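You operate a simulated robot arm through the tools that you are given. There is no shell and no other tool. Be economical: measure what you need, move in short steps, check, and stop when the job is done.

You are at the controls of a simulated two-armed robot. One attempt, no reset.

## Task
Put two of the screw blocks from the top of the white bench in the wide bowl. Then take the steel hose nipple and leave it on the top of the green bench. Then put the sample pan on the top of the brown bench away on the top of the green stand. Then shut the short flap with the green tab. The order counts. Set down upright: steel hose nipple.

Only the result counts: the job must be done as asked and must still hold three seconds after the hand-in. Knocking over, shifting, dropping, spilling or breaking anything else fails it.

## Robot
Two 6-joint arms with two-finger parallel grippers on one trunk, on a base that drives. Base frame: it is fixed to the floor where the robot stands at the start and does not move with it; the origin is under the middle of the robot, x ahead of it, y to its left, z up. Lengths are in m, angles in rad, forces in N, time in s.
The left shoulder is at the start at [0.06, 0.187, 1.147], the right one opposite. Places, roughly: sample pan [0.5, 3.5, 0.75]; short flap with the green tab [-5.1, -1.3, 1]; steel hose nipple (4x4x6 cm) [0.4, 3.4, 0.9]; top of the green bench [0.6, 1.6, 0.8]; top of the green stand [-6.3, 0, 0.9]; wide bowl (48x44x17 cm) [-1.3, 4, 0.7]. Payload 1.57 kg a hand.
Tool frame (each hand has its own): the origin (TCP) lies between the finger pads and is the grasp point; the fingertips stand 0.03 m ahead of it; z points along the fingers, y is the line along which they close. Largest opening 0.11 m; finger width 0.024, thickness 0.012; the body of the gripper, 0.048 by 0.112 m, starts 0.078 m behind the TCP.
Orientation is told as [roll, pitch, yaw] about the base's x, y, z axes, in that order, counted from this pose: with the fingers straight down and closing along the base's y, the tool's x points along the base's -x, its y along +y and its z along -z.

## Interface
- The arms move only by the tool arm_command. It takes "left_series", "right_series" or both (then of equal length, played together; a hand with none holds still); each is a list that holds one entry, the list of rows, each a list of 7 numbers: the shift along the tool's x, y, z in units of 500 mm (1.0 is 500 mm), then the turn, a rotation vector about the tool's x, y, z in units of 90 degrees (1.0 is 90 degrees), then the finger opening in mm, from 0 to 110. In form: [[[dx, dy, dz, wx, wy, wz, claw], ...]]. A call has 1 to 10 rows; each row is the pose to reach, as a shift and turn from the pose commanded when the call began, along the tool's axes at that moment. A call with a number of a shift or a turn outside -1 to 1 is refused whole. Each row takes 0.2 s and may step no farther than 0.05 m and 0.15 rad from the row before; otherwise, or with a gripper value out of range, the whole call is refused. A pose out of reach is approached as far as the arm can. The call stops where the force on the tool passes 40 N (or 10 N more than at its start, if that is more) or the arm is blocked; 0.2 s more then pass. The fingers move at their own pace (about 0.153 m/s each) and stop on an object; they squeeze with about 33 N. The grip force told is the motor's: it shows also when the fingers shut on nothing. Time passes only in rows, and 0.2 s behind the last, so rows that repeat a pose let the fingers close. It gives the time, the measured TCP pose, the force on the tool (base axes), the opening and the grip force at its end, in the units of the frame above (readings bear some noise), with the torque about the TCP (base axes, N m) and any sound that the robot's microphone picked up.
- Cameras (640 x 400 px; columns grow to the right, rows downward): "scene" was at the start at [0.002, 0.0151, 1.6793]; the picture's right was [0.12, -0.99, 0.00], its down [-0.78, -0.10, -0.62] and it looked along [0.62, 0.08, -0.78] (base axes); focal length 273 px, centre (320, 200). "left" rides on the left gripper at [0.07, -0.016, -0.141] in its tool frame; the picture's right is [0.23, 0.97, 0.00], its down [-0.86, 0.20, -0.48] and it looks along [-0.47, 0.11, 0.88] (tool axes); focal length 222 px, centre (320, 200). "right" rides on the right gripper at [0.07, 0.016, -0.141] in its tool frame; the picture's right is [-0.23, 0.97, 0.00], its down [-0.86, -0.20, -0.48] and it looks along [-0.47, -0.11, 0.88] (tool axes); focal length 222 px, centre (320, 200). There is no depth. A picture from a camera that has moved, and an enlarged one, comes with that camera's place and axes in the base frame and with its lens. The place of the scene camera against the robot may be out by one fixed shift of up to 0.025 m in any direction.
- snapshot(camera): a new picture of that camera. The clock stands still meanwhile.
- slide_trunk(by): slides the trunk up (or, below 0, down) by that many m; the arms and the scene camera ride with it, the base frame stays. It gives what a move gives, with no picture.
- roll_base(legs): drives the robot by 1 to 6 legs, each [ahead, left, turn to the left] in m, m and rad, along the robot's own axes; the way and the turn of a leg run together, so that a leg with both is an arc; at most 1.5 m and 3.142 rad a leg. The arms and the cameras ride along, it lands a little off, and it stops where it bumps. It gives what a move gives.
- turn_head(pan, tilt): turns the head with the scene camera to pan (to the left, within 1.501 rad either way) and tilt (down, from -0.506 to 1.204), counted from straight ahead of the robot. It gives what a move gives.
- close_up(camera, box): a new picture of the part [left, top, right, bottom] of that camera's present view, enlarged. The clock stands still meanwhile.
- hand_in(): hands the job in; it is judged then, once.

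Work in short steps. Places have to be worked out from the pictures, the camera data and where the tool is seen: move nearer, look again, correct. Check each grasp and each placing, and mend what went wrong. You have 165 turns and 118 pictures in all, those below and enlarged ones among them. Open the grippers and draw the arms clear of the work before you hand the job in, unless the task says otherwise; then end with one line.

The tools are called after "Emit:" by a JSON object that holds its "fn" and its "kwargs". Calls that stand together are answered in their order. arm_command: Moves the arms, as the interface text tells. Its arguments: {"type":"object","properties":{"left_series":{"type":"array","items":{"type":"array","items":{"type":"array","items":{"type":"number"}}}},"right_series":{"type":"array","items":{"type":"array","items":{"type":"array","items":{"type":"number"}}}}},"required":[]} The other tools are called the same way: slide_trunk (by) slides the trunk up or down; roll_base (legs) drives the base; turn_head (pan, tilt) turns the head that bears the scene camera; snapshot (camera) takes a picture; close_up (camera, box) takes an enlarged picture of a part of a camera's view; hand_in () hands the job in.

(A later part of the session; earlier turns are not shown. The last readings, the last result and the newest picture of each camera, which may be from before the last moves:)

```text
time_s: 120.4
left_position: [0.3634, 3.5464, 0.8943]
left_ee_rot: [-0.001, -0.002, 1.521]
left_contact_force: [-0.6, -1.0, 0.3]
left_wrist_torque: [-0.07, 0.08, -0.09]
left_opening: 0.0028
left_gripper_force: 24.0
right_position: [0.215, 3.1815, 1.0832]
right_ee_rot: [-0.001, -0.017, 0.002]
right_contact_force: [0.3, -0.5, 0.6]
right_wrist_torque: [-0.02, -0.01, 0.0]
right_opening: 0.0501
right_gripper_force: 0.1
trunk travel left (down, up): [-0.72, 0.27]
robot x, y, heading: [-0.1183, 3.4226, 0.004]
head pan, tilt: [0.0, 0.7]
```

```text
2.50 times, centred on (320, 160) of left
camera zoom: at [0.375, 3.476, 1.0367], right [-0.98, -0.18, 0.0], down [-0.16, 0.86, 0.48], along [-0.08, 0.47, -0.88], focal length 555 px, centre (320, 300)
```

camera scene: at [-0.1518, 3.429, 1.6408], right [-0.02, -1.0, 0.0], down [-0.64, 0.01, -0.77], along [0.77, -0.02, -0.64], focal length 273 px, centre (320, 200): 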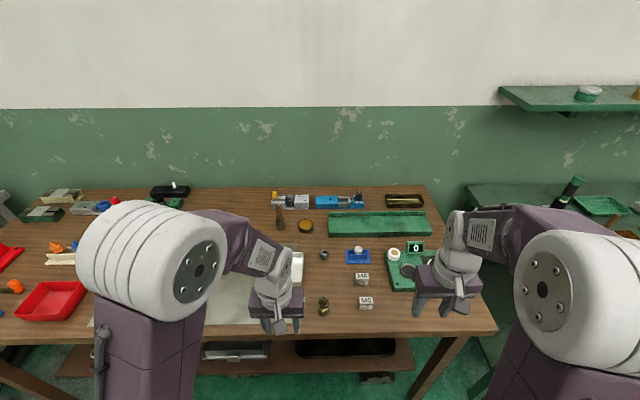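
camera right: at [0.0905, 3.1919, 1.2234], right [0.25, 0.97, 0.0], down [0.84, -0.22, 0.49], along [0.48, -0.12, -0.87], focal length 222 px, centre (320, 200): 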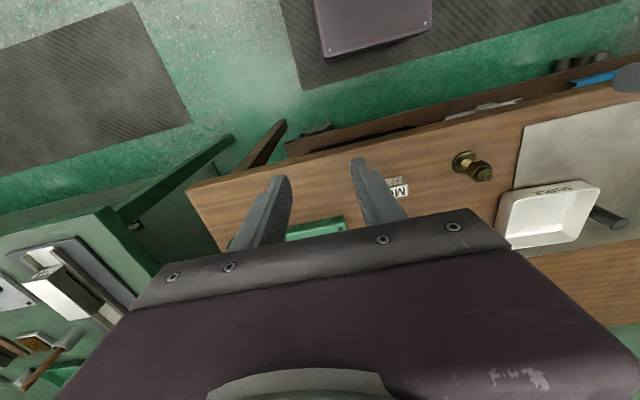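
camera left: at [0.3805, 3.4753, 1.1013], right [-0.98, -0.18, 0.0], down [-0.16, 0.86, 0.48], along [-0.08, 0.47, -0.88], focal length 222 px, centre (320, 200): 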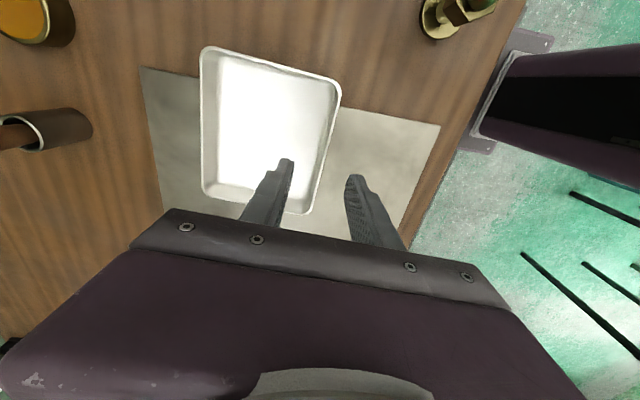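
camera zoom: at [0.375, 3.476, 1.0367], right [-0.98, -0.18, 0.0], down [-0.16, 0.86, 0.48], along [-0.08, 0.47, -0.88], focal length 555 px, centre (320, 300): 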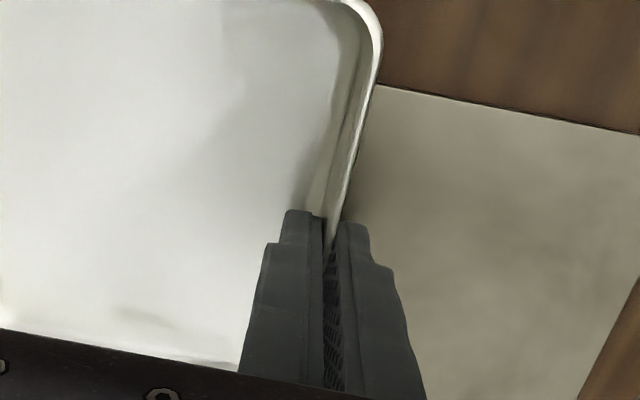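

Pinched (2.8 mm wall, grip 24 N rising). I lift gently and check.

Emit:
{"fn": "arm_command", "kwargs": {"left_series": [[[0, 0, -0.01, 0, 0, 0, 0], [0, 0, -0.04, 0, 0, 0, 0], [0, 0, -0.08, 0, 0, 0, 0], [0, 0, -0.14, 0, 0, 0, 0], [0, 0, -0.14, 0, 0, 0, 0]]]}}

Emit:
{"fn": "snapshot", "kwargs": {"camera": "left"}}

```text
time_s: 121.6
left_position: [0.3632, 3.5461, 0.9648]
left_ee_rot: [-0.002, 0.0, 1.518]
left_contact_force: [-0.4, 0.8, -1.7]
left_wrist_torque: [0.0, 0.16, 0.03]
left_opening: 0.0027
left_gripper_force: 24.2
right_position: [0.2155, 3.1806, 1.0819]
right_ee_rot: [-0.001, -0.017, 0.001]
right_contact_force: [0.0, -0.7, -0.4]
right_wrist_torque: [-0.02, 0.02, 0.0]
right_opening: 0.05
right_gripper_force: 0.1
trunk travel left (down, up): [-0.72, 0.27]
robot x, y, heading: [-0.1145, 3.4242, 0.002]
head pan, tilt: [0.0, 0.7]
```

```text
57 pictures are left
camera left: at [0.3757, 3.475, 1.1075], right [-0.98, -0.18, 0.0], down [-0.16, 0.86, 0.48], along [-0.08, 0.47, -0.88], focal length 222 px, centre (320, 200)
```

left: 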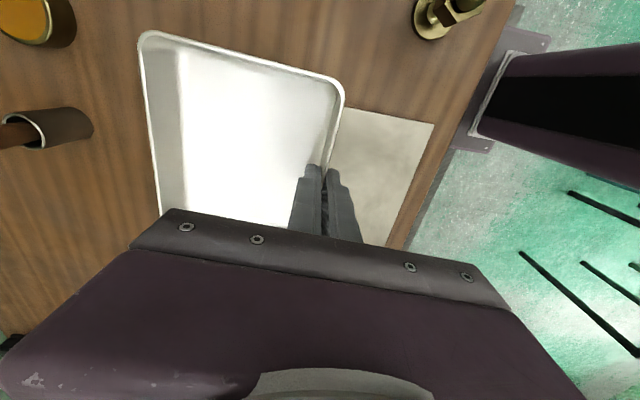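

The pan is held level and is light (~0.2 kg). I raise it and draw it back for the drive.

Emit:
{"fn": "arm_command", "kwargs": {"left_series": [[[0, 0, -0.08, 0, 0, 0, 0], [0, 0, -0.16, 0, 0, 0, 0], [0, 0.05, -0.24, 0, 0, 0, 0], [0, 0.11, -0.3, 0, 0, 0, 0], [0, 0.18, -0.33, 0, 0, 0, 0], [0, 0.25, -0.33, 0, 0, 0, 0]]]}}

Emit:
{"fn": "roll_base", "kwargs": {"legs": [[-0.35, 0, 0], [0, 0.0, -1.571]]}}

Emit:
{"fn": "turn_head", "kwargs": {"pan": 0.9, "tilt": 0.35}}

Emit:
{"fn": "snapshot", "kwargs": {"camera": "scene"}}

```text
time_s: 123.0
left_position: [0.2391, 3.5532, 1.132]
left_ee_rot: [-0.005, -0.002, 1.52]
left_contact_force: [-0.7, -0.8, -2.1]
left_wrist_torque: [-0.04, 0.11, -0.02]
left_opening: 0.0025
left_gripper_force: 23.8
right_position: [0.2128, 3.1807, 1.0835]
right_ee_rot: [-0.001, -0.019, 0.002]
right_contact_force: [-0.1, 0.8, 0.9]
right_wrist_torque: [0.0, 0.01, 0.0]
right_opening: 0.0498
right_gripper_force: 0.1
trunk travel left (down, up): [-0.72, 0.27]
robot x, y, heading: [-0.1185, 3.4214, -0.001]
head pan, tilt: [0.0, 0.7]
```

```text
time_s: 129.1
left_position: [-0.3362, 3.0616, 1.1299]
left_ee_rot: [-0.001, -0.002, -0.059]
left_contact_force: [0.3, 0.7, -2.4]
left_wrist_torque: [0.15, 0.05, -0.01]
left_opening: 0.0025
left_gripper_force: 24.1
right_position: [-0.7094, 3.0919, 1.0822]
right_ee_rot: [0.0, -0.017, -1.576]
right_contact_force: [0.1, 0.4, 0.4]
right_wrist_torque: [0.03, -0.02, -0.02]
right_opening: 0.0503
right_gripper_force: 0.1
trunk travel left (down, up): [-0.72, 0.27]
robot x, y, heading: [-0.4664, 3.4222, -1.577]
head pan, tilt: [0.0, 0.7]
```

```text
time_s: 130.3
left_position: [-0.3351, 3.0619, 1.1295]
left_ee_rot: [-0.001, -0.002, -0.057]
left_contact_force: [0.3, 0.6, -2.4]
left_wrist_torque: [0.17, 0.02, 0.0]
left_opening: 0.0027
left_gripper_force: 24.7
right_position: [-0.709, 3.0916, 1.0829]
right_ee_rot: [0.0, -0.016, -1.576]
right_contact_force: [0.2, 0.0, -0.1]
right_wrist_torque: [-0.02, 0.0, -0.01]
right_opening: 0.0501
right_gripper_force: 0.2
trunk travel left (down, up): [-0.72, 0.27]
robot x, y, heading: [-0.4676, 3.4213, -1.572]
head pan, tilt: [0.901, 0.351]
```

```text
56 pictures are left
camera scene: at [-0.4038, 3.4284, 1.6721], right [-0.63, -0.78, 0.0], down [-0.27, 0.22, -0.94], along [0.73, -0.59, -0.34], focal length 273 px, centre (320, 200)
```

scene: 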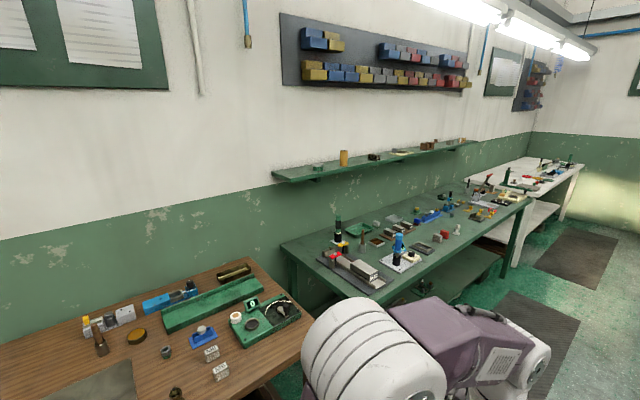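

The nipple is seen standing on the green bench. I drive down the aisle to y≈-0.1 and look west for a route to the stand.

Emit:
{"fn": "roll_base", "kwargs": {"legs": [[1.5, 0, 0], [1.5, 0, 0], [0.4, 0, 0]]}}

Emit:
{"fn": "turn_head", "kwargs": {"pan": -1.45, "tilt": 0.35}}

Emit:
{"fn": "snapshot", "kwargs": {"camera": "scene"}}

```text
time_s: 147.0
left_position: [-0.31, -0.3644, 1.1296]
left_ee_rot: [-0.003, -0.001, -0.017]
left_contact_force: [-0.4, 0.1, -1.9]
left_wrist_torque: [0.08, 0.06, 0.01]
left_opening: 0.0025
left_gripper_force: 24.1
right_position: [-0.6813, -0.3499, 1.083]
right_ee_rot: [-0.001, -0.018, -1.535]
right_contact_force: [0.2, 0.1, -0.6]
right_wrist_torque: [-0.02, -0.02, 0.0]
right_opening: 0.0499
right_gripper_force: 0.1
trunk travel left (down, up): [-0.72, 0.27]
robot x, y, heading: [-0.4508, -0.0117, -1.542]
head pan, tilt: [0.901, 0.351]
```

```text
time_s: 149.2
left_position: [-0.3093, -0.3668, 1.1298]
left_ee_rot: [-0.003, -0.003, -0.016]
left_contact_force: [0.2, -1.0, -2.5]
left_wrist_torque: [0.11, 0.01, -0.01]
left_opening: 0.0025
left_gripper_force: 24.3
right_position: [-0.6833, -0.3519, 1.0825]
right_ee_rot: [0.0, -0.016, -1.534]
right_contact_force: [-0.1, 0.5, -0.4]
right_wrist_torque: [-0.01, 0.02, -0.01]
right_opening: 0.0503
right_gripper_force: 0.1
trunk travel left (down, up): [-0.72, 0.27]
robot x, y, heading: [-0.4496, -0.0125, -1.534]
head pan, tilt: [-1.45, 0.351]
```

```text
55 pictures are left
camera scene: at [-0.5584, 0.0391, 1.6722], right [-0.16, 0.99, 0.0], down [0.34, 0.05, -0.94], along [-0.93, -0.15, -0.34], focal length 273 px, centre (320, 200)
```

scene: 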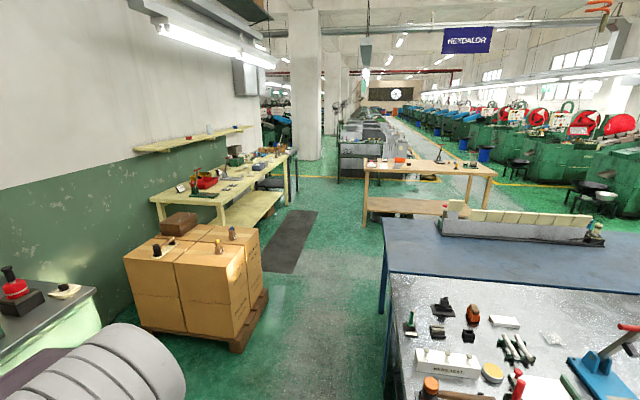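

There is a ~0.95 m passage between the pallet of boxes and the tables, centred at y≈-.28. I zoom in on where the stand and flap project.

Emit:
{"fn": "close_up", "kwargs": {"camera": "scene", "box": [220, 90, 420, 220]}}

```text
3.08 times, centred on (320, 155) of scene
camera zoom: at [-0.5584, 0.0391, 1.6722], right [-0.16, 0.99, 0.0], down [0.34, 0.05, -0.94], along [-0.93, -0.15, -0.34], focal length 841 px, centre (320, 338)
```

zoom: 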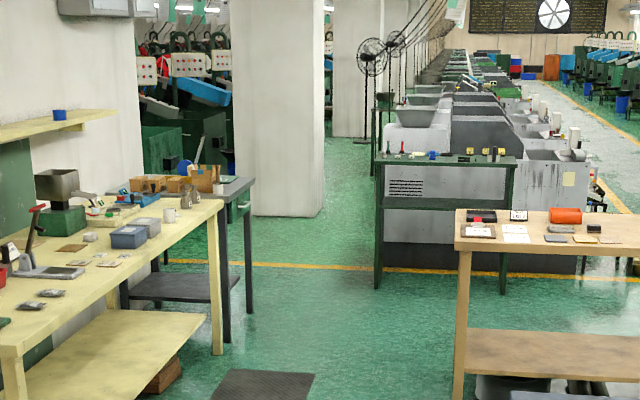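

The green stand is at ≈[-6.2,-.05], reachable straight from the east. I move to y≈-.28, turn west and go through the passage in stages.

Emit:
{"fn": "roll_base", "kwargs": {"legs": [[0.26, 0, 0], [0, 0, -1.6]]}}

Emit:
{"fn": "turn_head", "kwargs": {"pan": 0, "tilt": 0.5}}

Emit:
{"fn": "snapshot", "kwargs": {"camera": "scene"}}

```text
time_s: 154.9
left_position: [-0.7975, -0.4119, 1.1292]
left_ee_rot: [-0.004, -0.004, -1.598]
left_contact_force: [0.0, -0.5, -2.4]
left_wrist_torque: [0.03, -0.12, -0.01]
left_opening: 0.0029
left_gripper_force: 24.2
right_position: [-0.7785, -0.0401, 1.0827]
right_ee_rot: [0.001, -0.016, -3.118]
right_contact_force: [0.7, -0.4, -0.3]
right_wrist_torque: [-0.01, -0.04, 0.0]
right_opening: 0.05
right_gripper_force: 0.0
trunk travel left (down, up): [-0.72, 0.27]
robot x, y, heading: [-0.4408, -0.2749, -3.109]
head pan, tilt: [-1.45, 0.351]
```

```text
time_s: 156.5
left_position: [-0.7969, -0.4142, 1.1316]
left_ee_rot: [-0.002, -0.001, -1.599]
left_contact_force: [0.0, 0.6, -2.1]
left_wrist_torque: [0.04, -0.13, -0.02]
left_opening: 0.0026
left_gripper_force: 23.7
right_position: [-0.78, -0.0393, 1.0832]
right_ee_rot: [0.0, -0.017, -3.116]
right_contact_force: [0.1, 0.2, 0.1]
right_wrist_torque: [-0.01, 0.02, 0.02]
right_opening: 0.0499
right_gripper_force: 0.1
trunk travel left (down, up): [-0.72, 0.27]
robot x, y, heading: [-0.4433, -0.2728, -3.121]
head pan, tilt: [0.0, 0.499]
```

```text
53 pictures are left
camera scene: at [-0.4863, -0.27, 1.6585], right [-0.02, 1.0, 0.0], down [0.48, 0.01, -0.88], along [-0.88, -0.02, -0.48], focal length 273 px, centre (320, 200)
```

scene: 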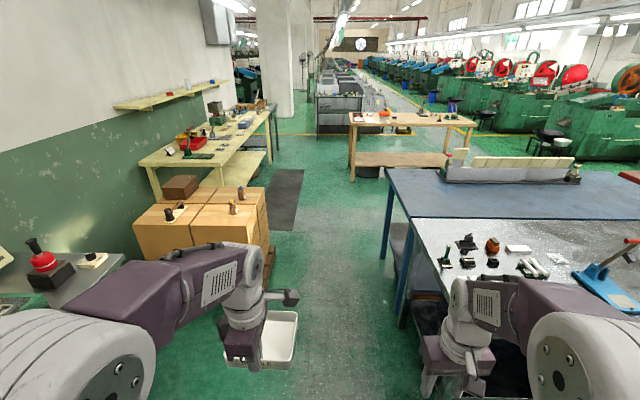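

The way is clear with ~0.2 m each side of the base. I drive west 1.4 m twice, and check.

Emit:
{"fn": "roll_base", "kwargs": {"legs": [[1.4, 0, 0]]}}

Emit:
{"fn": "roll_base", "kwargs": {"legs": [[1.4, 0, 0]]}}

Emit:
{"fn": "snapshot", "kwargs": {"camera": "scene"}}

```text
time_s: 163.5
left_position: [-2.2076, -0.4308, 1.1305]
left_ee_rot: [0.0, -0.001, -1.614]
left_contact_force: [0.7, -0.1, -2.5]
left_wrist_torque: [0.04, -0.14, 0.0]
left_opening: 0.0026
left_gripper_force: 24.0
right_position: [-2.1831, -0.0579, 1.082]
right_ee_rot: [0.0, -0.017, -3.131]
right_contact_force: [-1.0, -0.4, 0.1]
right_wrist_torque: [0.02, -0.02, 0.03]
right_opening: 0.0499
right_gripper_force: 0.0
trunk travel left (down, up): [-0.72, 0.27]
robot x, y, heading: [-1.8509, -0.2979, -3.128]
head pan, tilt: [0.0, 0.499]
```

```text
time_s: 170.3
left_position: [-3.5679, -0.4141, 1.1292]
left_ee_rot: [-0.001, -0.003, -1.643]
left_contact_force: [-0.2, -1.2, -1.6]
left_wrist_torque: [0.05, -0.13, 0.02]
left_opening: 0.0027
left_gripper_force: 23.6
right_position: [-3.5331, -0.0421, 1.0827]
right_ee_rot: [0.001, -0.017, 3.123]
right_contact_force: [-1.2, 0.3, 0.2]
right_wrist_torque: [-0.01, 0.03, 0.01]
right_opening: 0.0502
right_gripper_force: 0.1
trunk travel left (down, up): [-0.72, 0.27]
robot x, y, heading: [-3.2089, -0.2921, 3.124]
head pan, tilt: [0.0, 0.499]
```

```text
52 pictures are left
camera scene: at [-3.2517, -0.2863, 1.6585], right [0.02, 1.0, 0.0], down [0.48, -0.01, -0.88], along [-0.88, 0.02, -0.48], focal length 273 px, centre (320, 200)
```

scene: 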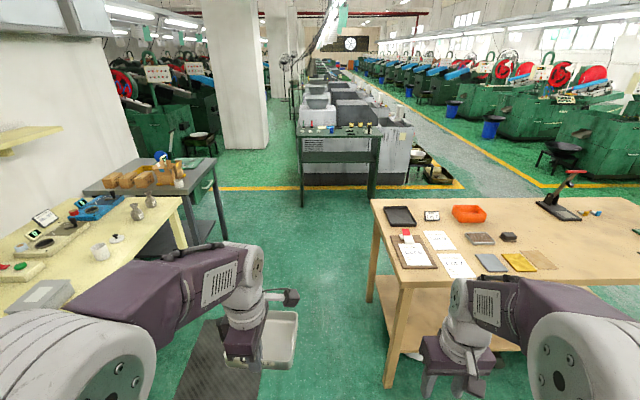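

The pale table's edge is at y≈.1, so I shift a bit south while driving on to x≈-5.3.

Emit:
{"fn": "roll_base", "kwargs": {"legs": [[0.4, 0.15, 0.0], [1.3, 0, 0], [0.3, -0.2, 0]]}}

Emit:
{"fn": "snapshot", "kwargs": {"camera": "scene"}}

```text
time_s: 181.0
left_position: [-5.585, -0.3525, 1.131]
left_ee_rot: [-0.001, -0.002, -1.624]
left_contact_force: [-0.4, -0.1, -2.1]
left_wrist_torque: [0.01, -0.11, 0.01]
left_opening: 0.0026
left_gripper_force: 23.9
right_position: [-5.5582, 0.019, 1.0837]
right_ee_rot: [0.0, -0.019, 3.144]
right_contact_force: [0.0, -0.3, 1.0]
right_wrist_torque: [-0.03, -0.01, -0.01]
right_opening: 0.0502
right_gripper_force: 0.1
trunk travel left (down, up): [-0.72, 0.27]
robot x, y, heading: [-5.226, -0.2206, 3.142]
head pan, tilt: [0.0, 0.499]
```

```text
51 pictures are left
camera scene: at [-5.2714, -0.219, 1.6585], right [0.0, 1.0, 0.0], down [0.48, 0.0, -0.88], along [-0.88, 0.0, -0.48], focal length 273 px, centre (320, 200)
```

scene: 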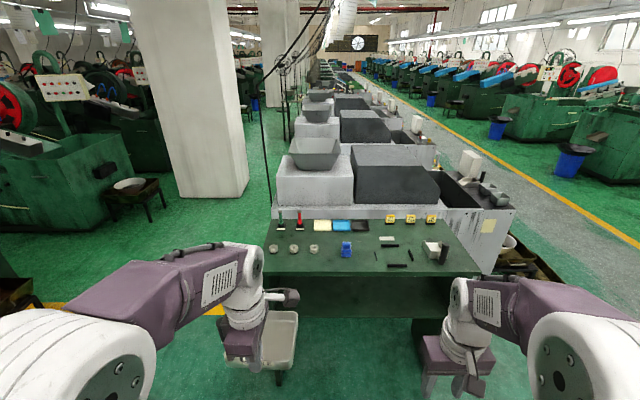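

Emit:
{"fn": "close_up", "kwargs": {"camera": "scene", "box": [250, 200, 490, 350]}}

```text
2.67 times, centred on (370, 275) of scene
camera zoom: at [-5.2714, -0.219, 1.6585], right [0.0, 1.0, 0.0], down [0.48, 0.0, -0.88], along [-0.88, 0.0, -0.48], focal length 729 px, centre (187, 0)
```

zoom: 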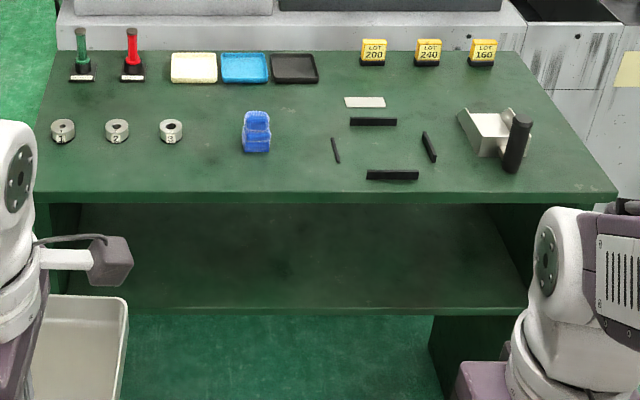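

The stand's top has a free patch behind the blue piece, left of the loose black bars, around x∈[-6.34,-6.2], y∈[-.13,.03]. I approach to x≈-5.7, y≈.07 and use hand cameras.

Emit:
{"fn": "roll_base", "kwargs": {"legs": [[0, -0.27, 0], [0.42, 0, 0]]}}

Emit:
{"fn": "turn_head", "kwargs": {"pan": 0.0, "tilt": 0.8}}

Emit:
{"fn": "snapshot", "kwargs": {"camera": "scene"}}

Emit:
{"fn": "snapshot", "kwargs": {"camera": "right"}}

Emit:
{"fn": "snapshot", "kwargs": {"camera": "left"}}

```text
time_s: 185.2
left_position: [-6.0111, -0.0911, 1.1309]
left_ee_rot: [-0.001, -0.002, -1.616]
left_contact_force: [0.5, 0.3, -1.5]
left_wrist_torque: [0.01, -0.15, -0.02]
left_opening: 0.0026
left_gripper_force: 23.8
right_position: [-5.987, 0.2814, 1.0824]
right_ee_rot: [0.001, -0.017, -3.134]
right_contact_force: [0.7, 0.0, 0.7]
right_wrist_torque: [0.03, 0.01, 0.01]
right_opening: 0.0502
right_gripper_force: 0.0
trunk travel left (down, up): [-0.72, 0.27]
robot x, y, heading: [-5.6539, 0.0416, -3.137]
head pan, tilt: [0.0, 0.499]
```

```text
time_s: 185.9
left_position: [-6.0104, -0.0919, 1.1303]
left_ee_rot: [-0.001, -0.002, -1.616]
left_contact_force: [-0.1, -0.5, -2.0]
left_wrist_torque: [0.02, -0.11, 0.01]
left_opening: 0.0025
left_gripper_force: 24.0
right_position: [-5.9866, 0.2808, 1.0816]
right_ee_rot: [0.0, -0.014, -3.133]
right_contact_force: [0.0, 0.5, -1.0]
right_wrist_torque: [0.02, 0.02, -0.02]
right_opening: 0.05
right_gripper_force: 0.1
trunk travel left (down, up): [-0.72, 0.27]
robot x, y, heading: [-5.6581, 0.0414, -3.134]
head pan, tilt: [0.0, 0.799]
```

```text
49 pictures are left
camera scene: at [-5.6886, 0.0461, 1.6326], right [-0.01, 1.0, 0.0], down [0.72, 0.01, -0.7], along [-0.7, -0.01, -0.72], focal length 273 px, centre (320, 200)
```

scene: 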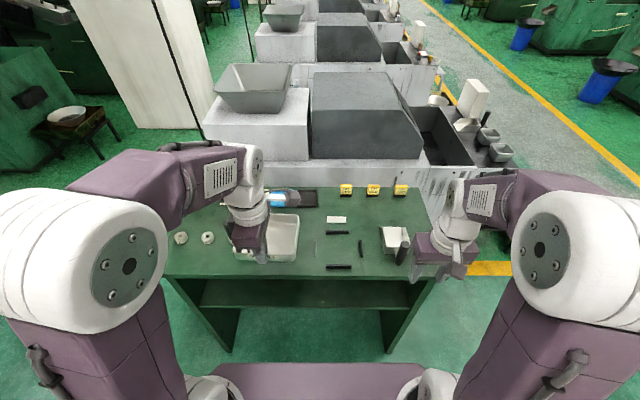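

```text
48 pictures are left
camera right: at [-5.915, 0.2661, 1.2232], right [-0.22, -0.98, 0.0], down [-0.85, 0.19, 0.49], along [-0.48, 0.1, -0.87], focal length 222 px, centre (320, 200)
```

right: 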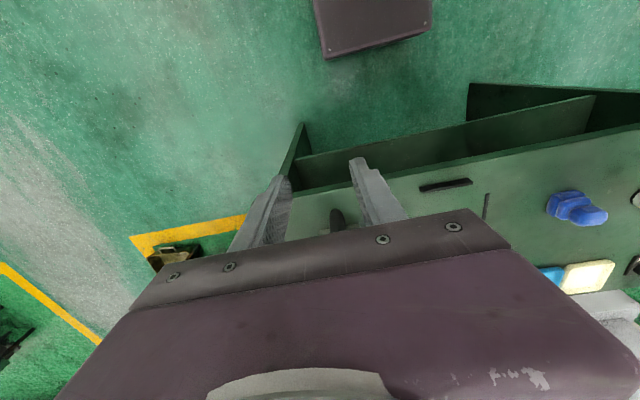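

```text
47 pictures are left
camera left: at [-6.0246, -0.0198, 1.2715], right [0.98, 0.18, 0.0], down [0.16, -0.86, 0.48], along [0.09, -0.47, -0.88], focal length 222 px, centre (320, 200)
```

left: 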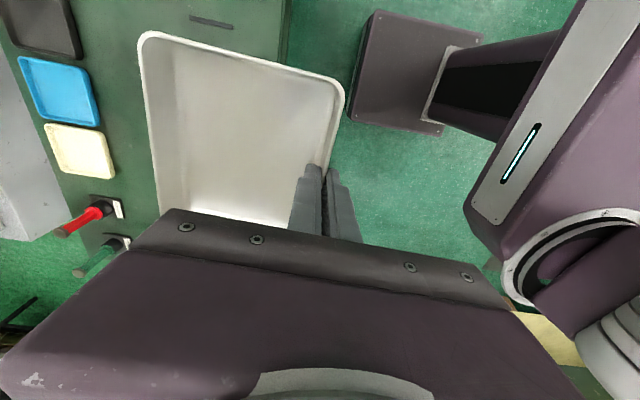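

Triangulation puts the stand's top at z≈.875. The free patches are only slightly larger than the pan, so I zoom to measure them accurately.

Emit:
{"fn": "close_up", "kwargs": {"camera": "scene", "box": [260, 170, 440, 290]}}

```text
3.33 times, centred on (350, 230) of scene
camera zoom: at [-5.6886, 0.0461, 1.6326], right [-0.01, 1.0, 0.0], down [0.72, 0.01, -0.7], along [-0.7, -0.01, -0.72], focal length 911 px, centre (220, 100)
```

zoom: 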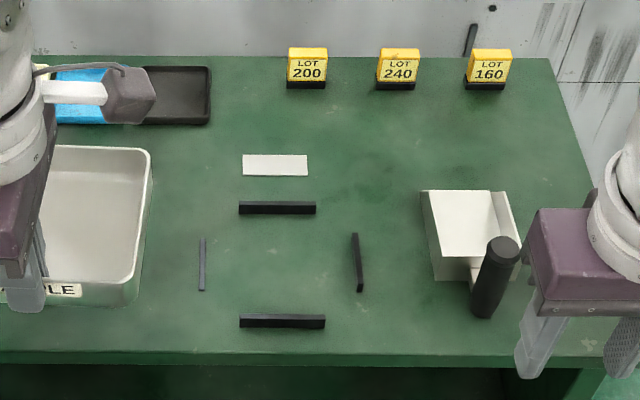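

Best patch: between trays (x≈-6.377) and the left bar/blue piece, y∈[-.10,.065]; target TCP ≈[-6.243,-.013], pan aligned. I drive 0.14 m closer (pan high above everything).

Emit:
{"fn": "roll_base", "kwargs": {"legs": [[0.14, 0, 0]]}}

Emit:
{"fn": "snapshot", "kwargs": {"camera": "left"}}

```text
time_s: 187.3
left_position: [-6.1504, -0.0907, 1.1312]
left_ee_rot: [-0.003, -0.002, -1.618]
left_contact_force: [0.4, 0.1, -2.3]
left_wrist_torque: [0.05, -0.09, -0.01]
left_opening: 0.0025
left_gripper_force: 24.0
right_position: [-6.124, 0.2813, 1.0833]
right_ee_rot: [-0.001, -0.019, -3.135]
right_contact_force: [0.3, 0.1, -0.3]
right_wrist_torque: [0.02, 0.02, 0.01]
right_opening: 0.05
right_gripper_force: 0.0
trunk travel left (down, up): [-0.72, 0.27]
robot x, y, heading: [-5.7939, 0.0404, -3.135]
head pan, tilt: [0.0, 0.799]
```

```text
45 pictures are left
camera left: at [-6.1628, -0.0198, 1.2723], right [0.98, 0.18, 0.0], down [0.16, -0.86, 0.48], along [0.08, -0.47, -0.88], focal length 222 px, centre (320, 200)
```

left: 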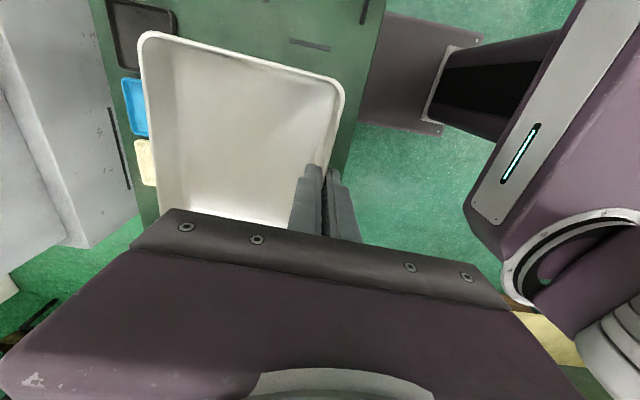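

Measured: bar's back end x≈-6.217, tray edge -6.375. I move the pan over the target [-6.239,-.02], align it, and lower to z≈1.0 for a check.

Emit:
{"fn": "arm_command", "kwargs": {"left_series": [[[0.044, -0.061, 0, 0, 0, -0.029, 0], [0.088, -0.122, 0, 0, 0, -0.029, 0], [0.133, -0.184, 0, 0, 0, -0.029, 0], [0.133, -0.184, 0.08, 0, 0, -0.029, 0], [0.133, -0.184, 0.16, 0, 0, -0.029, 0], [0.133, -0.184, 0.24, 0, 0, -0.029, 0]]]}}

Emit:
{"fn": "snapshot", "kwargs": {"camera": "left"}}

Emit:
{"fn": "close_up", "kwargs": {"camera": "scene", "box": [180, 180, 400, 320]}}

```text
time_s: 188.7
left_position: [-6.2432, -0.0189, 1.0104]
left_ee_rot: [0.0, -0.002, -1.573]
left_contact_force: [0.5, 0.2, -1.8]
left_wrist_torque: [0.04, -0.12, -0.02]
left_opening: 0.0024
left_gripper_force: 24.0
right_position: [-6.1271, 0.2813, 1.0824]
right_ee_rot: [-0.001, -0.017, -3.136]
right_contact_force: [-0.7, -0.4, -0.3]
right_wrist_torque: [-0.01, -0.01, 0.02]
right_opening: 0.05
right_gripper_force: 0.1
trunk travel left (down, up): [-0.72, 0.27]
robot x, y, heading: [-5.7966, 0.0403, -3.135]
head pan, tilt: [0.0, 0.799]
```

```text
44 pictures are left
camera left: at [-6.2598, 0.0512, 1.1522], right [0.97, 0.23, 0.0], down [0.2, -0.85, 0.48], along [0.11, -0.47, -0.88], focal length 222 px, centre (320, 200)
```

left: 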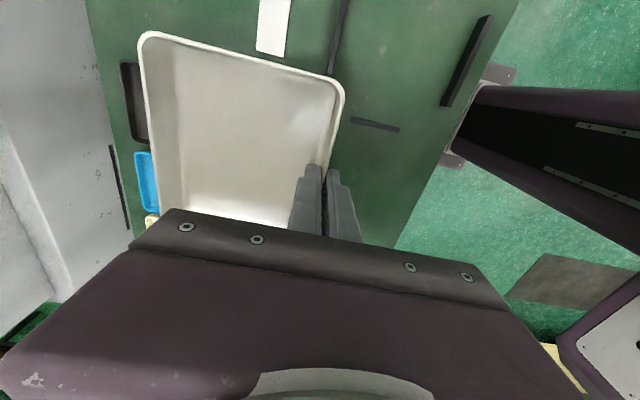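

```text
2.86 times, centred on (290, 250) of scene
camera zoom: at [-5.8304, 0.0457, 1.6325], right [-0.01, 1.0, 0.0], down [0.72, 0.0, -0.7], along [-0.7, 0.0, -0.72], focal length 781 px, centre (406, 57)
```

zoom: 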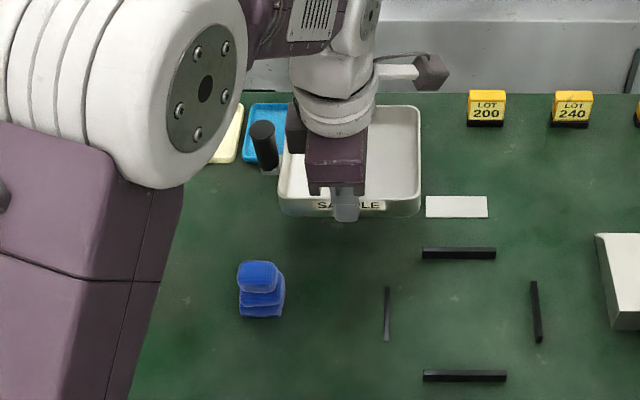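

Clearances: ~1 cm to card, ~1 cm to trays and to the blue piece. I nudge 4 mm back and lower to just above the surface.

Emit:
{"fn": "arm_command", "kwargs": {"left_series": [[[0, -0.008, 0.06, 0, 0, 0, 0], [0, -0.008, 0.12, 0, 0, 0, 0], [0, -0.008, 0.15, 0, 0, 0, 0], [0, -0.008, 0.162, 0, 0, 0, 0]]]}}

Emit:
{"fn": "snapshot", "kwargs": {"camera": "left"}}

Emit:
{"fn": "close_up", "kwargs": {"camera": "scene", "box": [210, 190, 370, 290]}}

```text
time_s: 189.7
left_position: [-6.2449, -0.0225, 0.9286]
left_ee_rot: [-0.002, -0.003, -1.573]
left_contact_force: [-0.4, -0.6, -2.3]
left_wrist_torque: [0.02, -0.15, 0.01]
left_opening: 0.0024
left_gripper_force: 24.3
right_position: [-6.1276, 0.2821, 1.0819]
right_ee_rot: [0.001, -0.017, -3.135]
right_contact_force: [0.7, 0.3, 0.5]
right_wrist_torque: [-0.02, -0.01, 0.02]
right_opening: 0.0504
right_gripper_force: 0.0
trunk travel left (down, up): [-0.72, 0.27]
robot x, y, heading: [-5.7981, 0.0397, -3.137]
head pan, tilt: [0.0, 0.799]
```

```text
42 pictures are left
camera left: at [-6.2618, 0.0494, 1.0703], right [0.97, 0.23, 0.0], down [0.2, -0.85, 0.48], along [0.11, -0.47, -0.88], focal length 222 px, centre (320, 200)
```

left: 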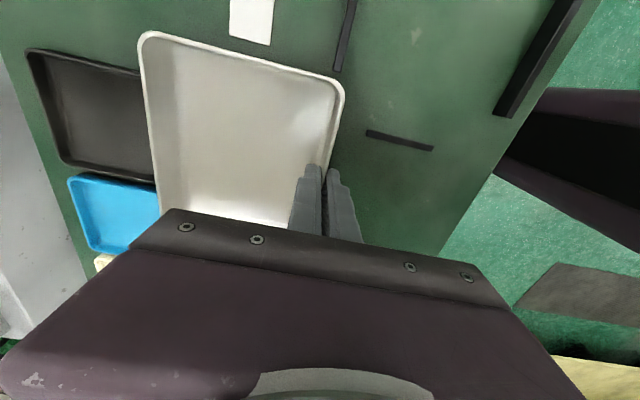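

```text
4.00 times, centred on (290, 240) of scene
camera zoom: at [-5.8292, 0.0453, 1.6325], right [-0.01, 1.0, 0.0], down [0.72, 0.0, -0.7], along [-0.7, 0.0, -0.72], focal length 1093 px, centre (440, 40)
```

zoom: 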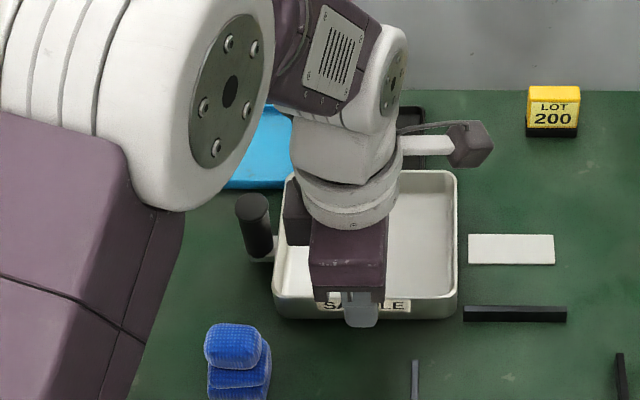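

Clear all round. I lower in 2 mm steps to contact.

Emit:
{"fn": "arm_command", "kwargs": {"left_series": [[[0, 0, 0.006, 0, 0, 0, 0], [0, 0, 0.012, 0, 0, 0, 0], [0, 0, 0.016, 0, 0, 0, 0], [0, 0, 0.02, 0, 0, 0, 0]]]}}

```text
time_s: 190.7
left_position: [-6.2452, -0.0197, 0.9213]
left_ee_rot: [-0.007, -0.001, -1.572]
left_contact_force: [-2.9, -2.4, 18.4]
left_wrist_torque: [-0.44, -0.05, -0.04]
left_opening: 0.0027
left_gripper_force: 24.1
right_position: [-6.1255, 0.2808, 1.084]
right_ee_rot: [0.0, -0.017, -3.136]
right_contact_force: [-0.2, -0.4, -0.4]
right_wrist_torque: [-0.02, 0.02, 0.01]
right_opening: 0.0503
right_gripper_force: 0.1
trunk travel left (down, up): [-0.72, 0.27]
robot x, y, heading: [-5.7939, 0.0394, -3.134]
head pan, tilt: [0.0, 0.799]
```

Contact (18 N). I relieve slightly, open to 22 mm and rise.

Emit:
{"fn": "arm_command", "kwargs": {"left_series": [[[0, 0, -0.004, 0, 0, 0, 0], [0, 0, -0.004, 0, 0, 0, 22], [0, 0, -0.004, 0, 0, 0, 22], [0, 0, -0.04, 0, 0, 0, 22], [0, 0, -0.1, 0, 0, 0, 22], [0, 0, -0.18, 0, 0, 0, 22], [0, 0, -0.27, 0, 0, 0, 22], [0, 0, -0.36, 0, 0, 0, 22]]]}}

Emit:
{"fn": "snapshot", "kwargs": {"camera": "left"}}

Emit:
{"fn": "close_up", "kwargs": {"camera": "scene", "box": [180, 180, 400, 320]}}

```text
time_s: 192.5
left_position: [-6.2464, -0.0204, 1.1012]
left_ee_rot: [-0.003, -0.002, -1.573]
left_contact_force: [0.0, -0.3, 0.0]
left_wrist_torque: [0.0, 0.02, -0.04]
left_opening: 0.0221
left_gripper_force: 0.0
right_position: [-6.1251, 0.2817, 1.082]
right_ee_rot: [0.0, -0.017, -3.137]
right_contact_force: [-0.5, -0.4, -0.9]
right_wrist_torque: [0.0, 0.06, 0.03]
right_opening: 0.0501
right_gripper_force: 0.1
trunk travel left (down, up): [-0.72, 0.27]
robot x, y, heading: [-5.7945, 0.0408, -3.139]
head pan, tilt: [0.0, 0.799]
```

```text
40 pictures are left
camera left: at [-6.2625, 0.0494, 1.2424], right [0.97, 0.23, 0.0], down [0.2, -0.85, 0.48], along [0.11, -0.47, -0.88], focal length 222 px, centre (320, 200)
```

left: 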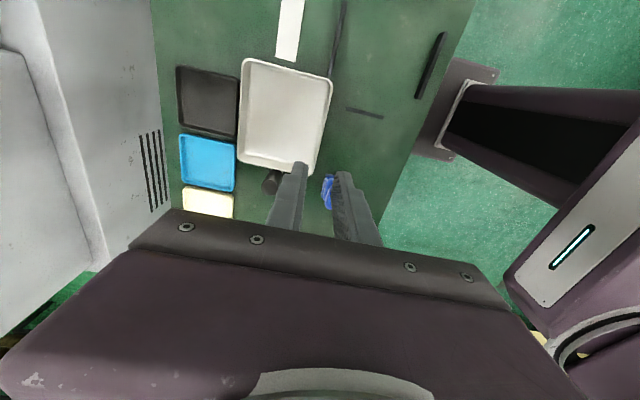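

```text
2.86 times, centred on (290, 250) of scene
camera zoom: at [-5.8273, 0.0453, 1.6325], right [-0.01, 1.0, 0.0], down [0.72, 0.0, -0.7], along [-0.7, 0.0, -0.72], focal length 781 px, centre (406, 57)
```

zoom: 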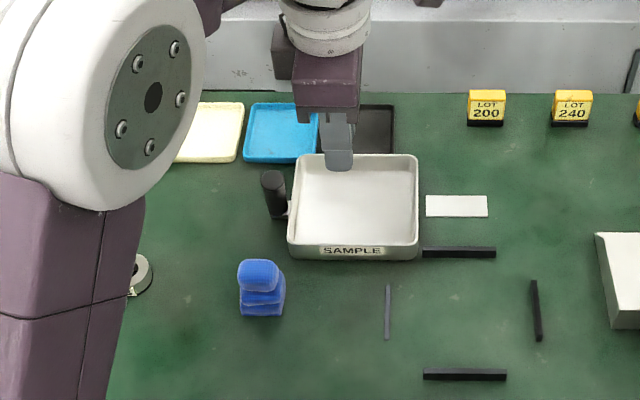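

The pan stands clean on the green stand. I draw the left hand back, back off and turn to look at the flap at about [-5.1,-1.3].

Emit:
{"fn": "arm_command", "kwargs": {"left_series": [[[0, 0.08, 0, 0, 0, 0.09, 22], [-0.02, 0.16, 0, 0, 0, 0.18, 22], [-0.05, 0.24, 0, 0, 0, 0.27, 22], [-0.1, 0.28, 0, 0, 0, 0.36, 22], [-0.15, 0.28, 0, 0, 0, 0.45, 22], [-0.2, 0.28, 0, 0, 0, 0.54, 22], [-0.2, 0.28, 0, 0, 0, 0.63, 22], [-0.2, 0.28, 0, 0, 0, 0.72, 22], [-0.2, 0.28, 0, 0, 0, 0.81, 22], [-0.2, 0.28, 0, 0, 0, 0.9, 22]]]}}

Emit:
{"fn": "roll_base", "kwargs": {"legs": [[-0.55, 0, 0], [0, 0, 1.571]]}}

Emit:
{"fn": "turn_head", "kwargs": {"pan": 0.0, "tilt": 0.5}}

Emit:
{"fn": "snapshot", "kwargs": {"camera": "scene"}}

```text
time_s: 194.7
left_position: [-6.1056, -0.1198, 1.1002]
left_ee_rot: [0.002, -0.002, -2.99]
left_contact_force: [-0.3, -0.5, 0.9]
left_wrist_torque: [0.0, -0.01, 0.0]
left_opening: 0.022
left_gripper_force: 0.1
right_position: [-6.1272, 0.2812, 1.0832]
right_ee_rot: [0.001, -0.019, -3.136]
right_contact_force: [0.0, -0.1, 0.0]
right_wrist_torque: [-0.01, -0.05, 0.0]
right_opening: 0.05
right_gripper_force: 0.0
trunk travel left (down, up): [-0.72, 0.27]
robot x, y, heading: [-5.7965, 0.0387, -3.135]
head pan, tilt: [0.0, 0.799]
```

```text
time_s: 201.8
left_position: [-5.072, -0.2679, 1.0999]
left_ee_rot: [0.002, -0.002, -1.41]
left_contact_force: [0.3, 0.0, -0.1]
left_wrist_torque: [0.03, -0.02, 0.01]
left_opening: 0.0218
left_gripper_force: 0.0
right_position: [-5.4725, -0.2929, 1.0832]
right_ee_rot: [0.0, -0.018, -1.56]
right_contact_force: [-0.4, 0.3, -0.4]
right_wrist_torque: [-0.04, 0.01, 0.0]
right_opening: 0.0503
right_gripper_force: 0.1
trunk travel left (down, up): [-0.72, 0.27]
robot x, y, heading: [-5.2341, 0.0384, -1.561]
head pan, tilt: [0.0, 0.799]
```

```text
time_s: 202.6
left_position: [-5.0702, -0.2689, 1.1002]
left_ee_rot: [0.001, -0.001, -1.409]
left_contact_force: [0.3, 0.1, -0.5]
left_wrist_torque: [-0.01, -0.01, 0.01]
left_opening: 0.0219
left_gripper_force: 0.0
right_position: [-5.473, -0.293, 1.0828]
right_ee_rot: [-0.001, -0.019, -1.562]
right_contact_force: [-1.2, 1.0, 0.8]
right_wrist_torque: [0.02, 0.01, 0.0]
right_opening: 0.0502
right_gripper_force: 0.0
trunk travel left (down, up): [-0.72, 0.27]
robot x, y, heading: [-5.2318, 0.0412, -1.565]
head pan, tilt: [0.0, 0.499]
```

```text
38 pictures are left
camera scene: at [-5.2455, 0.0159, 1.6584], right [-1.0, -0.01, 0.0], down [-0.01, 0.48, -0.88], along [0.01, -0.88, -0.48], focal length 273 px, centre (320, 200)
```

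scene: 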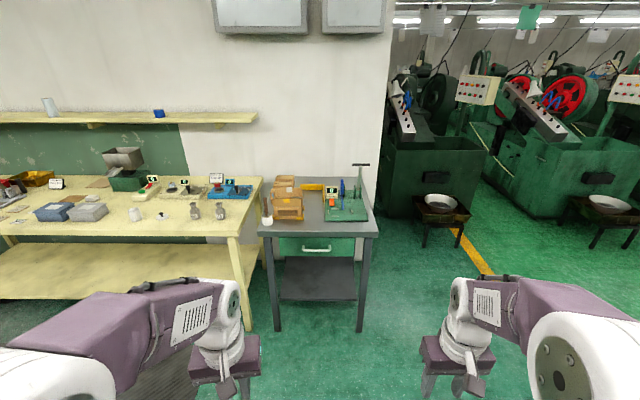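

Emit:
{"fn": "close_up", "kwargs": {"camera": "scene", "box": [240, 150, 400, 270]}}

```text
3.33 times, centred on (320, 210) of scene
camera zoom: at [-5.2455, 0.0159, 1.6584], right [-1.0, -0.01, 0.0], down [-0.01, 0.48, -0.88], along [0.01, -0.88, -0.48], focal length 911 px, centre (320, 167)
```

zoom: 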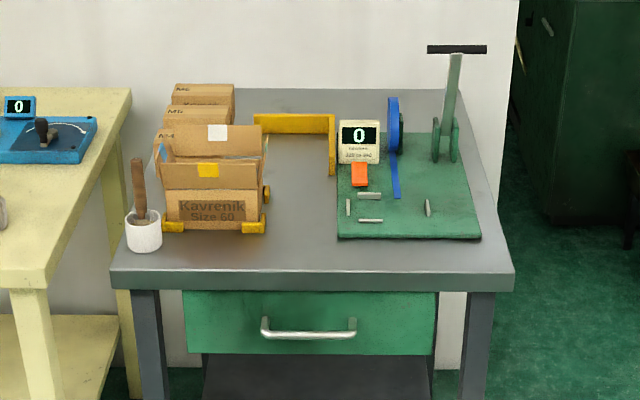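

A cardboard box with four open flaps is on the table at ≈[-5.07,-1.25]; I see yellow, white and blue tabs. I move closer to find the green one.

Emit:
{"fn": "roll_base", "kwargs": {"legs": [[0.5, 0, 0]]}}

Emit:
{"fn": "turn_head", "kwargs": {"pan": 0.2, "tilt": 0.75}}

Emit:
{"fn": "snapshot", "kwargs": {"camera": "scene"}}

Emit:
{"fn": "close_up", "kwargs": {"camera": "scene", "box": [260, 140, 400, 240]}}

```text
time_s: 205.5
left_position: [-5.0637, -0.7593, 1.0998]
left_ee_rot: [0.001, -0.001, -1.406]
left_contact_force: [0.4, 0.8, -0.2]
left_wrist_torque: [-0.01, 0.0, -0.03]
left_opening: 0.022
left_gripper_force: 0.1
right_position: [-5.4646, -0.7849, 1.0833]
right_ee_rot: [-0.001, -0.018, -1.556]
right_contact_force: [-0.4, 0.2, 0.3]
right_wrist_torque: [0.01, -0.02, -0.02]
right_opening: 0.05
right_gripper_force: 0.1
trunk travel left (down, up): [-0.72, 0.27]
robot x, y, heading: [-5.2255, -0.4532, -1.553]
head pan, tilt: [0.0, 0.499]
```

```text
time_s: 206.2
left_position: [-5.0636, -0.7614, 1.0988]
left_ee_rot: [0.001, -0.002, -1.406]
left_contact_force: [0.5, 0.0, 0.4]
left_wrist_torque: [-0.01, 0.02, 0.01]
left_opening: 0.0223
left_gripper_force: 0.0
right_position: [-5.4651, -0.7866, 1.0833]
right_ee_rot: [0.0, -0.017, -1.555]
right_contact_force: [-0.3, -0.2, -0.3]
right_wrist_torque: [0.02, 0.0, 0.02]
right_opening: 0.0502
right_gripper_force: 0.1
trunk travel left (down, up): [-0.72, 0.27]
robot x, y, heading: [-5.2267, -0.4539, -1.554]
head pan, tilt: [0.201, 0.75]
```

```text
36 pictures are left
camera scene: at [-5.2226, -0.4676, 1.6366], right [-0.98, -0.21, 0.0], down [-0.15, 0.67, -0.73], along [0.16, -0.71, -0.68], focal length 273 px, centre (320, 200)
```

scene: 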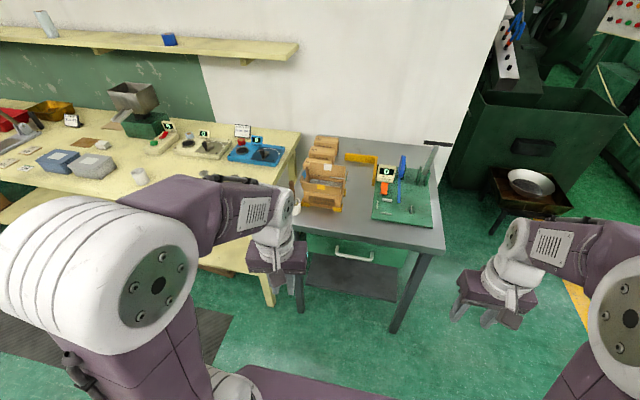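

```text
4.00 times, centred on (330, 190) of scene
camera zoom: at [-5.2226, -0.4676, 1.6366], right [-0.98, -0.21, 0.0], down [-0.15, 0.67, -0.73], along [0.16, -0.71, -0.68], focal length 1093 px, centre (280, 240)
```

zoom: 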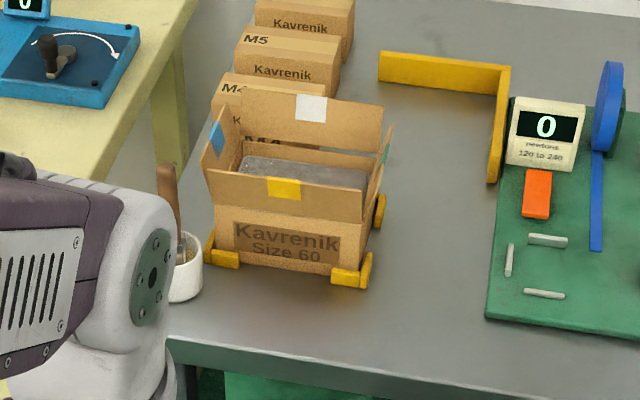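

The green tab is on the box's right short flap (its -x side), standing open slightly outward. I raise the hands, shift left 0.2 m and forward 0.3 m, then inspect with the right hand camera.

Emit:
{"fn": "arm_command", "kwargs": {"left_series": [[[0, 0, -0.08, 0, 0, 0, 22], [0.04, 0, -0.16, 0, 0, 0, 22], [0.1, 0, -0.2, 0, 0, 0, 22], [0.16, 0, -0.2, 0, 0, 0, 22]]], "right_series": [[[0, 0, -0.06, 0, 0, 0, 20], [0, 0, -0.12, 0, 0, 0, 0], [0, 0, -0.12, 0, 0, 0, 0], [0, 0, -0.12, 0, 0, 0, 0]]]}}

Emit:
{"fn": "roll_base", "kwargs": {"legs": [[0, 0.2, 0], [0.3, 0, 0]]}}

Emit:
{"fn": "snapshot", "kwargs": {"camera": "right"}}

Emit:
{"fn": "turn_head", "kwargs": {"pan": -0.2, "tilt": 0.9}}

Emit:
{"fn": "snapshot", "kwargs": {"camera": "scene"}}

```text
time_s: 207.2
left_position: [-5.0801, -0.6992, 1.1982]
left_ee_rot: [0.002, 0.001, -1.404]
left_contact_force: [0.2, -1.0, -0.7]
left_wrist_torque: [0.01, 0.04, 0.02]
left_opening: 0.0222
left_gripper_force: 0.0
left hand out of reach, approached as far as the arm can: row 4
right_position: [-5.4634, -0.7846, 1.1412]
right_ee_rot: [0.0, -0.018, -1.554]
right_contact_force: [0.2, 0.6, 0.0]
right_wrist_torque: [0.03, 0.0, -0.01]
right_opening: 0.0
right_gripper_force: 20.5
trunk travel left (down, up): [-0.72, 0.27]
robot x, y, heading: [-5.229, -0.4512, -1.55]
head pan, tilt: [0.201, 0.75]
```

```text
time_s: 210.5
left_position: [-4.8771, -0.9941, 1.1979]
left_ee_rot: [0.002, -0.004, -1.402]
left_contact_force: [-0.8, 0.4, -0.2]
left_wrist_torque: [0.01, 0.0, 0.02]
left_opening: 0.0218
left_gripper_force: 0.0
right_position: [-5.2605, -1.0806, 1.1423]
right_ee_rot: [-0.001, -0.017, -1.552]
right_contact_force: [-0.5, -0.1, -0.1]
right_wrist_torque: [0.0, -0.02, 0.01]
right_opening: 0.0
right_gripper_force: 20.9
trunk travel left (down, up): [-0.72, 0.27]
robot x, y, heading: [-5.0211, -0.7489, -1.553]
head pan, tilt: [0.201, 0.75]
```

```text
34 pictures are left
camera right: at [-5.2449, -1.0076, 1.2823], right [0.98, -0.21, 0.0], down [-0.18, -0.85, 0.49], along [-0.1, -0.48, -0.87], focal length 222 px, centre (320, 200)
```

right: 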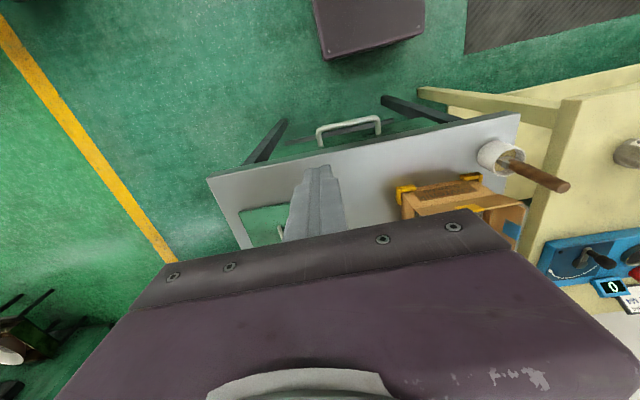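

```text
time_s: 211.3
left_position: [-4.8758, -0.9962, 1.1984]
left_ee_rot: [0.002, 0.001, -1.403]
left_contact_force: [0.7, -0.3, -0.3]
left_wrist_torque: [-0.02, -0.03, -0.02]
left_opening: 0.0221
left_gripper_force: 0.1
right_position: [-5.2594, -1.0825, 1.1415]
right_ee_rot: [-0.002, -0.018, -1.553]
right_contact_force: [-0.7, -0.7, -0.1]
right_wrist_torque: [-0.01, 0.03, -0.02]
right_opening: 0.0001
right_gripper_force: 21.6
trunk travel left (down, up): [-0.72, 0.27]
robot x, y, heading: [-5.0256, -0.7475, -1.551]
head pan, tilt: [-0.201, 0.901]
```

```text
33 pictures are left
camera scene: at [-5.0502, -0.7565, 1.6246], right [-0.98, 0.18, 0.0], down [0.14, 0.77, -0.62], along [-0.11, -0.61, -0.78], focal length 273 px, centre (320, 200)
```

scene: 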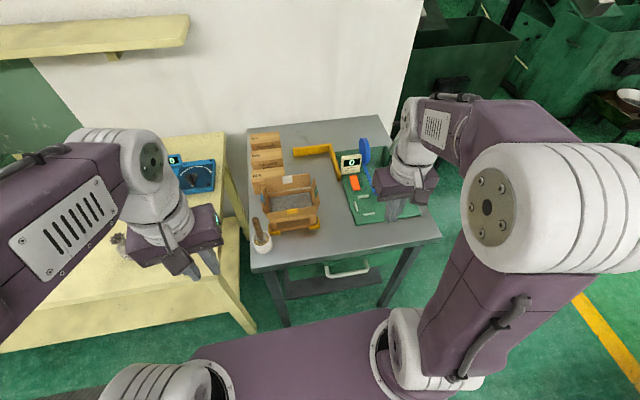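

Emit:
{"fn": "close_up", "kwargs": {"camera": "scene", "box": [240, 150, 360, 250]}}

Emit:
{"fn": "close_up", "kwargs": {"camera": "right", "box": [360, 140, 560, 260]}}

```text
4.00 times, centred on (300, 200) of scene
camera zoom: at [-5.0502, -0.7565, 1.6246], right [-0.98, 0.18, 0.0], down [0.14, 0.77, -0.62], along [-0.11, -0.61, -0.78], focal length 1093 px, centre (400, 200)
```

zoom: 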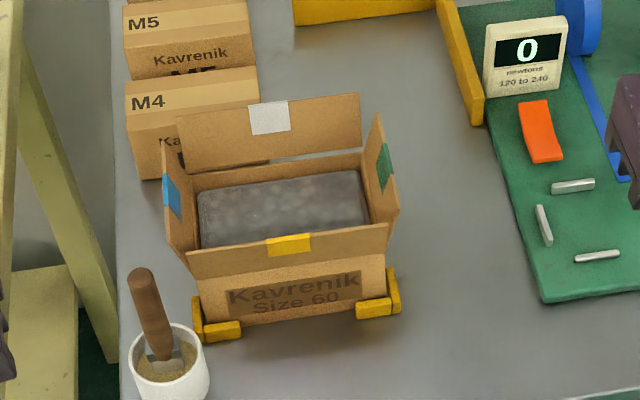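

```text
3.20 times, centred on (460, 200) of right
camera zoom: at [-5.2446, -1.009, 1.282], right [0.98, -0.21, 0.0], down [-0.18, -0.85, 0.49], along [-0.1, -0.48, -0.87], focal length 711 px, centre (-128, 200)
```

zoom: 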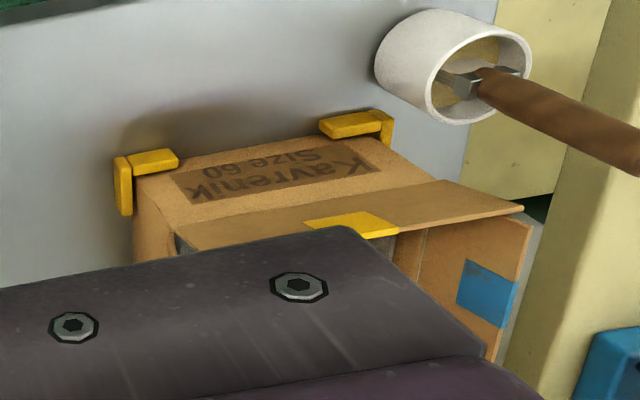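

Scene/right triangulation: flap hinge ≈ x -5.13, y -1.345…-1.268, z≈.945; flap ~48 mm tall, nearly vertical. I move 9 cm closer and take a left hand view for a better fix.

Emit:
{"fn": "roll_base", "kwargs": {"legs": [[0.09, 0, 0]]}}

Emit:
{"fn": "snapshot", "kwargs": {"camera": "left"}}

Emit:
{"fn": "close_up", "kwargs": {"camera": "scene", "box": [240, 150, 360, 250]}}

```text
time_s: 212.4
left_position: [-4.8752, -1.0846, 1.1977]
left_ee_rot: [0.001, -0.001, -1.404]
left_contact_force: [0.3, -0.3, -0.4]
left_wrist_torque: [-0.04, 0.0, 0.0]
left_opening: 0.022
left_gripper_force: 0.2
right_position: [-5.2583, -1.1696, 1.1422]
right_ee_rot: [0.001, -0.018, -1.553]
right_contact_force: [0.1, 1.0, -0.3]
right_wrist_torque: [0.01, 0.01, 0.0]
right_opening: 0.0
right_gripper_force: 21.7
trunk travel left (down, up): [-0.72, 0.27]
robot x, y, heading: [-5.0204, -0.8371, -1.555]
head pan, tilt: [-0.201, 0.901]
```

```text
30 pictures are left
camera left: at [-4.903, -1.0172, 1.3397], right [0.92, 0.39, 0.0], down [0.34, -0.81, 0.48], along [0.19, -0.44, -0.88], focal length 222 px, centre (320, 200)
```

left: 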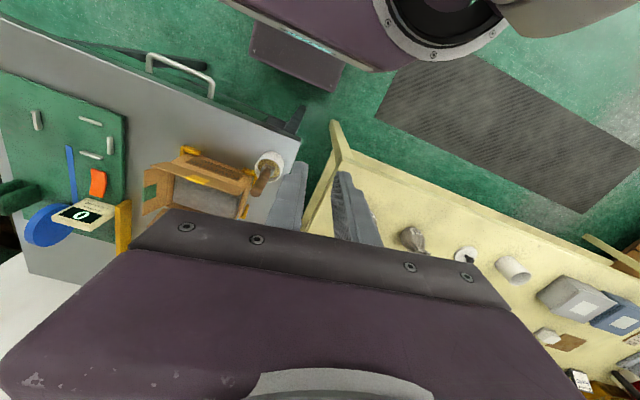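

```text
4.00 times, centred on (300, 200) of scene
camera zoom: at [-5.0487, -0.8443, 1.6246], right [-0.98, 0.18, 0.0], down [0.14, 0.77, -0.62], along [-0.11, -0.61, -0.78], focal length 1093 px, centre (400, 200)
```

zoom: 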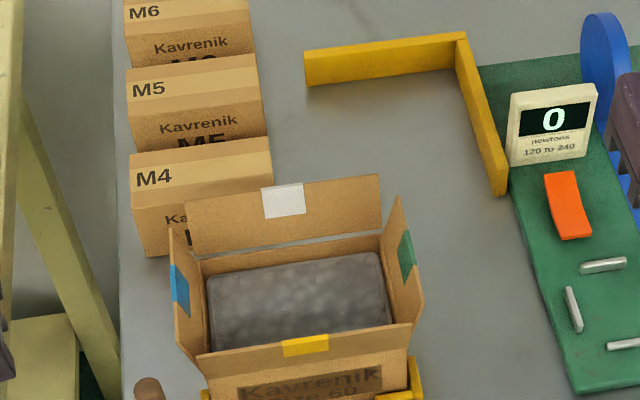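

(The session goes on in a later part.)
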